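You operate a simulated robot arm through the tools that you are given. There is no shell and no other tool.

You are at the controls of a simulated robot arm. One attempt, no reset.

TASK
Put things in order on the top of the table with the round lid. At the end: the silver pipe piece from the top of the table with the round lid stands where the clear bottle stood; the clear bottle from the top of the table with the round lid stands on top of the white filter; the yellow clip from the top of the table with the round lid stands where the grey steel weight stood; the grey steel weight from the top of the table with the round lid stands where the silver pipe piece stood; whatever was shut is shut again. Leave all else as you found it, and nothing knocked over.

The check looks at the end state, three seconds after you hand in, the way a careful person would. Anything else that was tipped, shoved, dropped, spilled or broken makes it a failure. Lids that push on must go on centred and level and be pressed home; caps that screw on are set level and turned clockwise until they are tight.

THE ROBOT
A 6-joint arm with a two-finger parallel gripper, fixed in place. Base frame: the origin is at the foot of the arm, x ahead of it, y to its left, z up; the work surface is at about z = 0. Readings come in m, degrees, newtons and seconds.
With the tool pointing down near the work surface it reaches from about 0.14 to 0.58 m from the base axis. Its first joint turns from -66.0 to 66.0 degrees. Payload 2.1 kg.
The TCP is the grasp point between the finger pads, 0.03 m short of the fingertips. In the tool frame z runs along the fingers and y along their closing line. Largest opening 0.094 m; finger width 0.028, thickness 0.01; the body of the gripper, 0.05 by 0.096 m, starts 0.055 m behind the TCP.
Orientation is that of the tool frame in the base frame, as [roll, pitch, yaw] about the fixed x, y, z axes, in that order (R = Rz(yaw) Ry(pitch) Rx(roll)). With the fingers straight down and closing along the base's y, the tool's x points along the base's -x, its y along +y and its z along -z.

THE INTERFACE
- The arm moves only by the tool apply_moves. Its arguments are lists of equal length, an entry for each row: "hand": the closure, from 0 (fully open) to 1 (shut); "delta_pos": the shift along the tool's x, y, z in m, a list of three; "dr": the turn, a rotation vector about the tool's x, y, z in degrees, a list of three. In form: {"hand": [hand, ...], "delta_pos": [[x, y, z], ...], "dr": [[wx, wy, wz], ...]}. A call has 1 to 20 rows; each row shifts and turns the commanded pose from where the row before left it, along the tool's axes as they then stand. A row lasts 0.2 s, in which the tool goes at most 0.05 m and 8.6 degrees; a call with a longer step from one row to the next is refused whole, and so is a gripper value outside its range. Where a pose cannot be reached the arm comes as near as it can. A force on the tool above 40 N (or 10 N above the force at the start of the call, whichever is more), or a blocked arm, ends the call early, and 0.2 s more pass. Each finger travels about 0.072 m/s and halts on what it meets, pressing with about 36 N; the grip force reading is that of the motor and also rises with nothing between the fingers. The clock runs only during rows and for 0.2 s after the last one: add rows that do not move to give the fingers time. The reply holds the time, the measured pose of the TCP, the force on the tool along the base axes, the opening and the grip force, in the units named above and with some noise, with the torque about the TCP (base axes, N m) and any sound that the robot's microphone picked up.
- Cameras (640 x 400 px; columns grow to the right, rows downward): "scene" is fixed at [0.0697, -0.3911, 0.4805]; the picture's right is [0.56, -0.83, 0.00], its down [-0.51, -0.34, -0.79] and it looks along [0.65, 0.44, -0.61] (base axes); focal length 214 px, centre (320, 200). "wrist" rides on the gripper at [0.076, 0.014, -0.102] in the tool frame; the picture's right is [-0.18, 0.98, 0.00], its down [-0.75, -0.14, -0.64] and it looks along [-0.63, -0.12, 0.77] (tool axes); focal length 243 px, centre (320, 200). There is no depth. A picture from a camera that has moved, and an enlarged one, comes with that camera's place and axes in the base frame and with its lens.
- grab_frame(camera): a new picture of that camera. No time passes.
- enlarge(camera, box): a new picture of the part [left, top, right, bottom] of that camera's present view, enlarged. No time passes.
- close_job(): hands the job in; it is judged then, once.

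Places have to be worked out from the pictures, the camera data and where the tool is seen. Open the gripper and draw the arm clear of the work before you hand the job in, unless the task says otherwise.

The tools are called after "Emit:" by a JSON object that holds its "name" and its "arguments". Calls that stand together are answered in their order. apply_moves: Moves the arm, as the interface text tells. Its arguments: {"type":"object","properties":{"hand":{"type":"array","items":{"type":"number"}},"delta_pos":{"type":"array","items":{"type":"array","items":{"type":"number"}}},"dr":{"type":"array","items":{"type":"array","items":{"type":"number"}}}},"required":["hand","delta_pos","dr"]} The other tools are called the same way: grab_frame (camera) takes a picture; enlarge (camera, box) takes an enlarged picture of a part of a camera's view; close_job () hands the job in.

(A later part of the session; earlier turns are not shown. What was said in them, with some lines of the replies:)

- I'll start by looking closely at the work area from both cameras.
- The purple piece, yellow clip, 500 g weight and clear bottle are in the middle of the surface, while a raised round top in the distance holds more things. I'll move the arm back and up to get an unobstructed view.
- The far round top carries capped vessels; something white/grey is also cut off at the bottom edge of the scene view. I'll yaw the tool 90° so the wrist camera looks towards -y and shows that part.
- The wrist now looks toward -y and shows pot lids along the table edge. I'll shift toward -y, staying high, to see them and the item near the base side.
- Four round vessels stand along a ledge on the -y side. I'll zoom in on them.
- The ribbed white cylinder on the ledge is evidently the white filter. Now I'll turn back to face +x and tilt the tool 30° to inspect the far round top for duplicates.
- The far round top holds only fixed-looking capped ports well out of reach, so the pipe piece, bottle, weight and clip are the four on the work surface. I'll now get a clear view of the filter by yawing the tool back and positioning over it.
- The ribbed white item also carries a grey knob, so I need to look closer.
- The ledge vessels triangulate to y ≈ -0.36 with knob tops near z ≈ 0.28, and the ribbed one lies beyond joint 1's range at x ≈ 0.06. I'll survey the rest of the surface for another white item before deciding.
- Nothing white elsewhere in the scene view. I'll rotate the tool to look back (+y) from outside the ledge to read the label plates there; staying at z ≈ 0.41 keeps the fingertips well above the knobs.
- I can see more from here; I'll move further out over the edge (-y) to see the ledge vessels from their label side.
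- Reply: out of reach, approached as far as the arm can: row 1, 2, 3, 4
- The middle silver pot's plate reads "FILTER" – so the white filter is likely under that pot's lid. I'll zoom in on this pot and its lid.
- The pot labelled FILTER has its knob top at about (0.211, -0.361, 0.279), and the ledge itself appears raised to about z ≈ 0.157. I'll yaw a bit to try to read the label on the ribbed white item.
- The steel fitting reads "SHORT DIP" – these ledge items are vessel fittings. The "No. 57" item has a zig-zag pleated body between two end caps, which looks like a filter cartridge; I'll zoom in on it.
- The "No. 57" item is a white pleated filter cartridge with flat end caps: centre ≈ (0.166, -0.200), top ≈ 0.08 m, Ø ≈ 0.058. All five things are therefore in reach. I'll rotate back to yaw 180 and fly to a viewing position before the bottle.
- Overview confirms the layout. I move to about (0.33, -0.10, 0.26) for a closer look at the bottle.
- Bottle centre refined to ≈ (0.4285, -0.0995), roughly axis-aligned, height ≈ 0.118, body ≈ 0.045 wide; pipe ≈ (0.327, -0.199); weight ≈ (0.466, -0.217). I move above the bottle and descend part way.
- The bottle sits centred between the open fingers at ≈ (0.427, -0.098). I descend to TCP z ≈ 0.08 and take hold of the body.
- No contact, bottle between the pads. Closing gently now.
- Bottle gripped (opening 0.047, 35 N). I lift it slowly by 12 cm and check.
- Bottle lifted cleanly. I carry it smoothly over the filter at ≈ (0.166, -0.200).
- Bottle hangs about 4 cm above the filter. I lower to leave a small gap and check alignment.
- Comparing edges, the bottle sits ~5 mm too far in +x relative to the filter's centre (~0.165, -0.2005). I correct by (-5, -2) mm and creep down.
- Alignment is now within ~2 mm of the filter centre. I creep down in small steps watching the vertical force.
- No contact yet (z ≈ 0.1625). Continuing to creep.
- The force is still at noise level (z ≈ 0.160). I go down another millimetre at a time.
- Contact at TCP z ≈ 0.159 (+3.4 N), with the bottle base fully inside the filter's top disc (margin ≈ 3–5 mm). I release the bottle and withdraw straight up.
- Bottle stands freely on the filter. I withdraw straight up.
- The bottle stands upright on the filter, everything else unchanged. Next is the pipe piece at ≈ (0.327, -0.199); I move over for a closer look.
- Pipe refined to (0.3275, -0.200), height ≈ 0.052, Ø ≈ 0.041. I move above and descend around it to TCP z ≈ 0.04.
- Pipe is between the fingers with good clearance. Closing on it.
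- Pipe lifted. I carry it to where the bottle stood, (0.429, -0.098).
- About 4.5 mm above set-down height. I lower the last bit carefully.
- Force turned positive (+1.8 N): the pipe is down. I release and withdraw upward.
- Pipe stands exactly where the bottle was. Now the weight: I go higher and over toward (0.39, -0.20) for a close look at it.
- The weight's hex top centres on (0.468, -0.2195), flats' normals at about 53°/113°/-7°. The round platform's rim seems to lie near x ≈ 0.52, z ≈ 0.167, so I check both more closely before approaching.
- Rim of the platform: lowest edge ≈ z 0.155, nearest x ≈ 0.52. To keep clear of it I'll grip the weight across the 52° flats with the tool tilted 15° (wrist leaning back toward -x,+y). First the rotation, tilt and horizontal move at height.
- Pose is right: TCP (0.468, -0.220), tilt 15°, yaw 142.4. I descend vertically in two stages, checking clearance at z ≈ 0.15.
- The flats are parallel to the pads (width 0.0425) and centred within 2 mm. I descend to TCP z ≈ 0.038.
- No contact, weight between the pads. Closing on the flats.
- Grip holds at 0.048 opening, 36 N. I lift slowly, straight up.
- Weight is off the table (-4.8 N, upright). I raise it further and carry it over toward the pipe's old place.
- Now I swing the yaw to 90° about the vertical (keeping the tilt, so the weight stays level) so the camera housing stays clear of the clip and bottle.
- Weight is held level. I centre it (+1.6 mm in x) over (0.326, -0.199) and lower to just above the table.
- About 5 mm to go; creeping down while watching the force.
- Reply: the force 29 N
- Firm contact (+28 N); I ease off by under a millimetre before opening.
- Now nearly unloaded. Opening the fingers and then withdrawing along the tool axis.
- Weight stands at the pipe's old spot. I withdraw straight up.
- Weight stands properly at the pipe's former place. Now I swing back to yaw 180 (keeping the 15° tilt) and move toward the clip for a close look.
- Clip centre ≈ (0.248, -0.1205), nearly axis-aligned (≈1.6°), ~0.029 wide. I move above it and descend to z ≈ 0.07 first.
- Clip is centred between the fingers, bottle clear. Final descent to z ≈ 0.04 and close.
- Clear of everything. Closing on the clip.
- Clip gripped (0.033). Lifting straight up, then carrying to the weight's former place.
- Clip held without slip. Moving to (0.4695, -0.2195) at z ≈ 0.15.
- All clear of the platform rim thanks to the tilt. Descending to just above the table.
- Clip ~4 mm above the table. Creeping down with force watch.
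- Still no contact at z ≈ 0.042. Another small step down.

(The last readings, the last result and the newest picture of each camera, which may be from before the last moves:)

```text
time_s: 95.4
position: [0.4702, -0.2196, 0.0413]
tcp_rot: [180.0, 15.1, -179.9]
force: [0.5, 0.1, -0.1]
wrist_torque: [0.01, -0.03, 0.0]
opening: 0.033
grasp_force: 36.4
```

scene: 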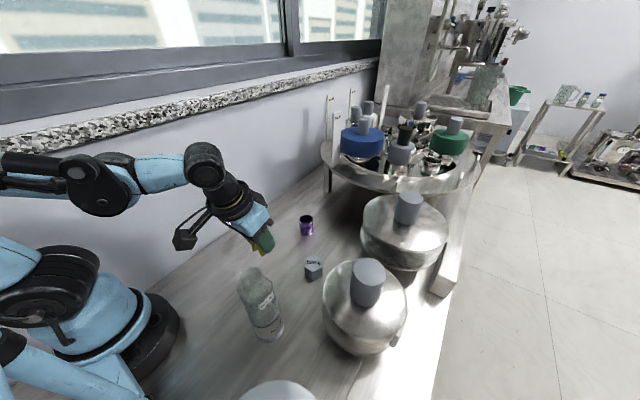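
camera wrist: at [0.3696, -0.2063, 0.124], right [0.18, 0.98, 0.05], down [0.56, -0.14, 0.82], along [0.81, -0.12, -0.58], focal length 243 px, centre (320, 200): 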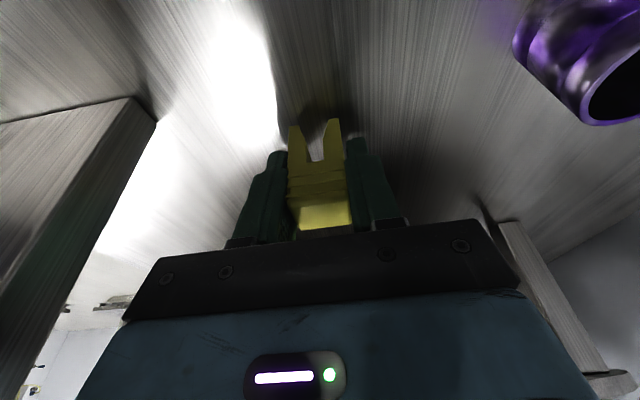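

Emit:
{"name": "apply_moves", "arguments": {"hand": [0.8, 0.8, 0.8], "delta_pos": [[0.00015, 0, 0.0006], [0, 0, 0], [0, 0, 0]], "dr": [[0, 0, 0], [0, 0, 0], [0, 0, 0]]}}

Emit:
{"name": "enlarge", "arguments": {"camera": "wrist", "box": [260, 90, 380, 240]}}

```text
time_s: 96.2
position: [0.4691, -0.2204, 0.0401]
tcp_rot: [180.0, 15.0, -179.8]
force: [0.2, 0.5, -0.1]
wrist_torque: [0.0, 0.02, 0.0]
opening: 0.033
grasp_force: 35.8
```

```text
2.67 times, centred on (320, 165) of wrist
camera zoom: at [0.3698, -0.2064, 0.1191], right [0.18, 0.98, 0.05], down [0.56, -0.14, 0.82], along [0.81, -0.12, -0.58], focal length 647 px, centre (320, 293)
```

zoom: 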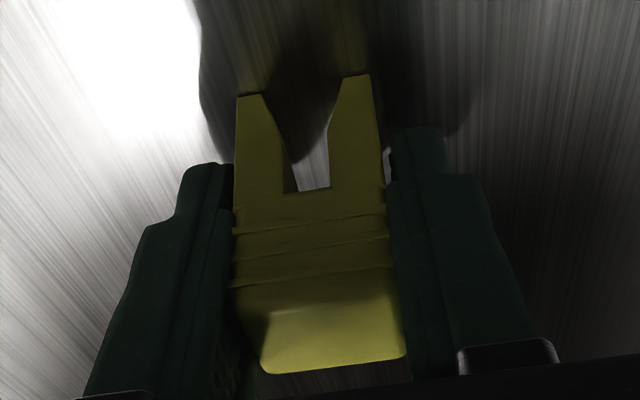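

Camera height now matches that at the grasp (0.1191), so contact is imminent. One more tiny step.

Emit:
{"name": "apply_moves", "arguments": {"hand": [0.8, 0.8, 0.8], "delta_pos": [[0.00015, 0, 0.0005], [0, 0, 0], [0, 0, 0]], "dr": [[0, 0, 0], [0, 0, 0], [0, 0, 0]]}}

```text
time_s: 97.0
position: [0.4703, -0.2206, 0.0404]
tcp_rot: [-180.0, 15.3, -179.9]
force: [-2.5, 1.0, 15.6]
wrist_torque: [0.07, 0.04, 0.02]
opening: 0.033
grasp_force: 35.5
```

Contact (+15.6 N). Easing off slightly, then opening.

Emit:
{"name": "apply_moves", "arguments": {"hand": [0.8, 0.8], "delta_pos": [[-0.0001, 0, -0.0003], [0, 0, 0]], "dr": [[0, 0, 0], [0, 0, 0]]}}

Emit:
{"name": "apply_moves", "arguments": {"hand": [0.7, 0.6, 0.5, 0.4, 0.3, 0.3], "delta_pos": [[0, 0, 0], [0, 0, 0], [0, 0, 0], [0, 0, 0], [0, 0, 0], [0, 0, 0]], "dr": [[0, 0, 0], [0, 0, 0], [0, 0, 0], [0, 0, 0], [0, 0, 0], [0, 0, 0]]}}

Emit:
{"name": "grab_frame", "arguments": {"camera": "wrist"}}

Emit:
{"name": "enlarge", "arguments": {"camera": "scene", "box": [280, 150, 420, 270]}}

```text
time_s: 97.6
position: [0.4707, -0.2203, 0.0399]
tcp_rot: [-179.9, 15.3, -179.9]
force: [1.4, 0.9, 12.6]
wrist_torque: [0.02, -0.05, -0.02]
opening: 0.0332
grasp_force: 35.8
```

```text
time_s: 99.0
position: [0.469, -0.2204, 0.0402]
tcp_rot: [180.0, 15.1, -179.9]
force: [0.0, -0.6, 0.0]
wrist_torque: [-0.01, -0.04, 0.0]
opening: 0.0659
grasp_force: 0.1
```

```text
taken
camera wrist: at [0.3696, -0.2065, 0.1187], right [0.18, 0.98, 0.05], down [0.56, -0.14, 0.82], along [0.81, -0.12, -0.58], focal length 243 px, centre (320, 200)
```

wrist: 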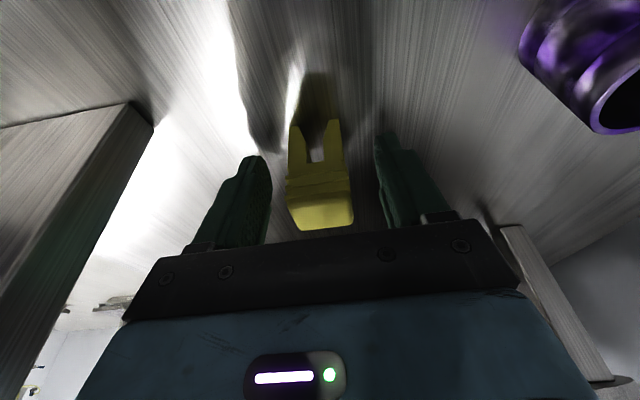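

```text
3.33 times, centred on (350, 210) of scene
camera zoom: at [0.0697, -0.3911, 0.4805], right [0.56, -0.83, 0.0], down [-0.51, -0.34, -0.79], along [0.65, 0.44, -0.61], focal length 715 px, centre (220, 167)
```

zoom: 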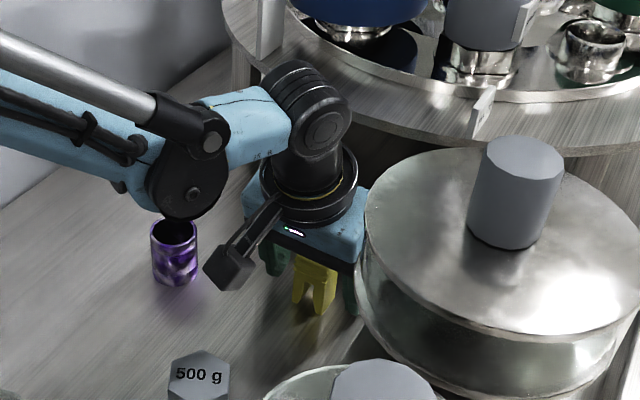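

Clip stands free. Withdrawing straight up.

Emit:
{"name": "apply_moves", "arguments": {"hand": [0.3, 0.3, 0.3, 0.3, 0.3, 0.2, 0, 0, 0], "delta_pos": [[-0.0026, 0, -0.00966], [-0.0052, 0, -0.0193], [-0.0065, 0, -0.0242], [-0.0091, 0, -0.0338], [-0.0091, 0, -0.0338], [-0.0091, 0, -0.0338], [-0.0091, 0, -0.0338], [-0.0091, 0, -0.0338], [0, 0, 0]], "dr": [[0, 0, 0], [0, 0, 0], [0, 0, 0], [0, 0, 0], [0, 0, 0], [0, 0, 0], [0, 0, 0], [0, 0, 0], [0, 0, 0]]}}

Emit:
{"name": "apply_moves", "arguments": {"hand": [0, 0, 0, 0, 0, 0, 0, 0, 0, 0], "delta_pos": [[0, 0, 0], [0, 0, 0], [0.03, 0.01, -0.01], [0.03, 0.01, -0.02], [0.03, 0.01, -0.02], [0.03, 0.01, -0.02], [0.03, 0.02, -0.01], [0.03, 0.02, 0], [0.03, 0.02, 0], [0, 0, 0]], "dr": [[0, 7.5, 0], [0, 7.6, 0], [0, 0, 0], [0, 0, 0], [0, 0, 0], [0, 0, 0], [0, 0, 0], [0, 0, 0], [0, 0, 0], [0, 0, 0]]}}

Emit:
{"name": "grab_frame", "arguments": {"camera": "scene"}}

Emit:
{"name": "grab_frame", "arguments": {"camera": "wrist"}}

Emit:
{"name": "enlarge", "arguments": {"camera": "scene", "box": [230, 200, 390, 350]}}

```text
time_s: 101.0
position: [0.4695, -0.2211, 0.2709]
tcp_rot: [-180.0, 15.0, -179.9]
force: [0.3, 0.3, 0.8]
wrist_torque: [-0.01, -0.01, 0.04]
opening: 0.0939
grasp_force: 0.0
```

```text
time_s: 103.2
position: [0.2597, -0.119, 0.3512]
tcp_rot: [180.0, 0.0, -179.9]
force: [-0.4, -0.6, 0.2]
wrist_torque: [-0.01, 0.02, 0.03]
opening: 0.0942
grasp_force: 0.0
```

```text
taken
```

scene: 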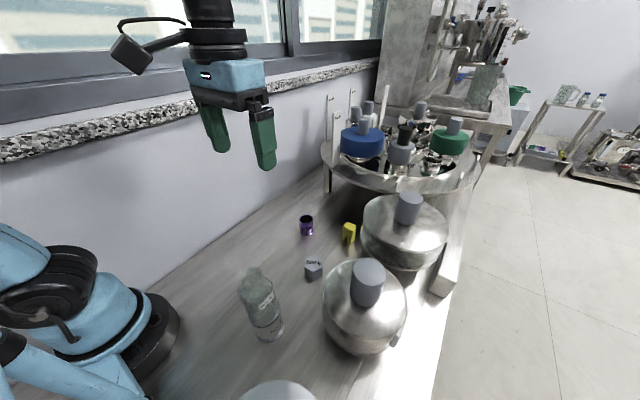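

```text
taken
camera wrist: at [0.1835, -0.1063, 0.4531], right [0.18, 0.98, 0.0], down [0.75, -0.14, 0.64], along [0.63, -0.12, -0.77], focal length 243 px, centre (320, 200)
```

wrist: 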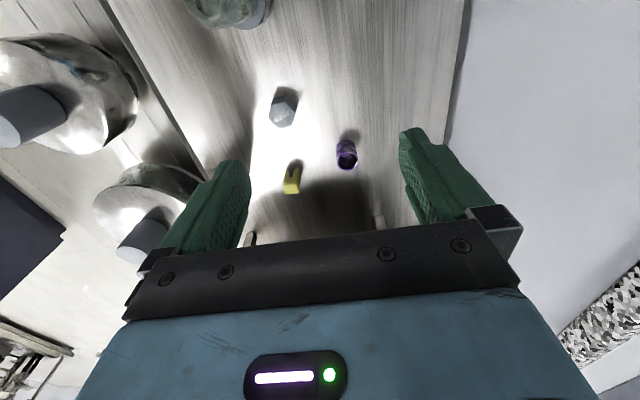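

```text
2.67 times, centred on (310, 275) of scene
camera zoom: at [0.0697, -0.391, 0.4805], right [0.56, -0.83, 0.0], down [-0.51, -0.34, -0.79], along [0.65, 0.44, -0.61], focal length 572 px, centre (347, 0)
```

zoom: 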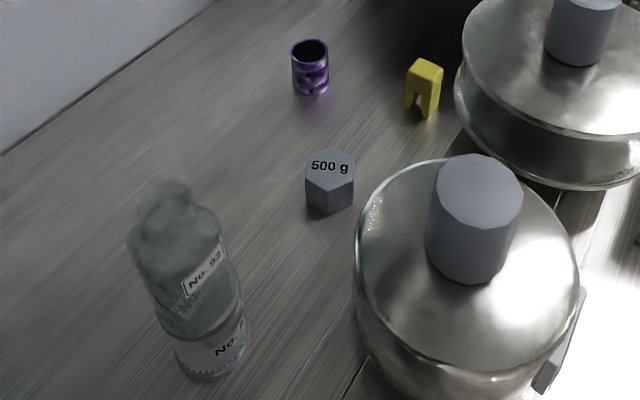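

Everything is in place. The bottle stands upright on the No. 57 filter, the pipe is where the bottle was, the weight is where the pipe was and the clip is where the weight was. Nothing was opened or disturbed, and the gripper is open and clear, so I hand in.

Emit:
{"name": "close_job", "arguments": {}}

```text
The job is handed in.
```

I've put the four items in their new places and handed the job in. The last pictures show everything upright.

| Item | Where it stands now |
|---|---|
| Clear bottle | On top of the white filter, the pleated cartridge labelled "No. 57" |
| Pipe piece | Where the bottle stood |
| 500 g steel weight | Where the pipe piece stood |
| Yellow clip | Where the weight stood |

I opened no lids or caps, so nothing needed shutting again. The gripper is open and drawn up clear of the work.

Two identifications were my judgement:
- **Pipe piece:** the only one within reach looks purple and metallic, not plain silver. I took it to be the one you meant.
- **White filter:** one silver pot has a plate reading "FILTER", and there is also a ribbed white vessel too far round for the arm to reach. I used the "No. 57" cartridge because it is white, looks like a filter and has a flat top.
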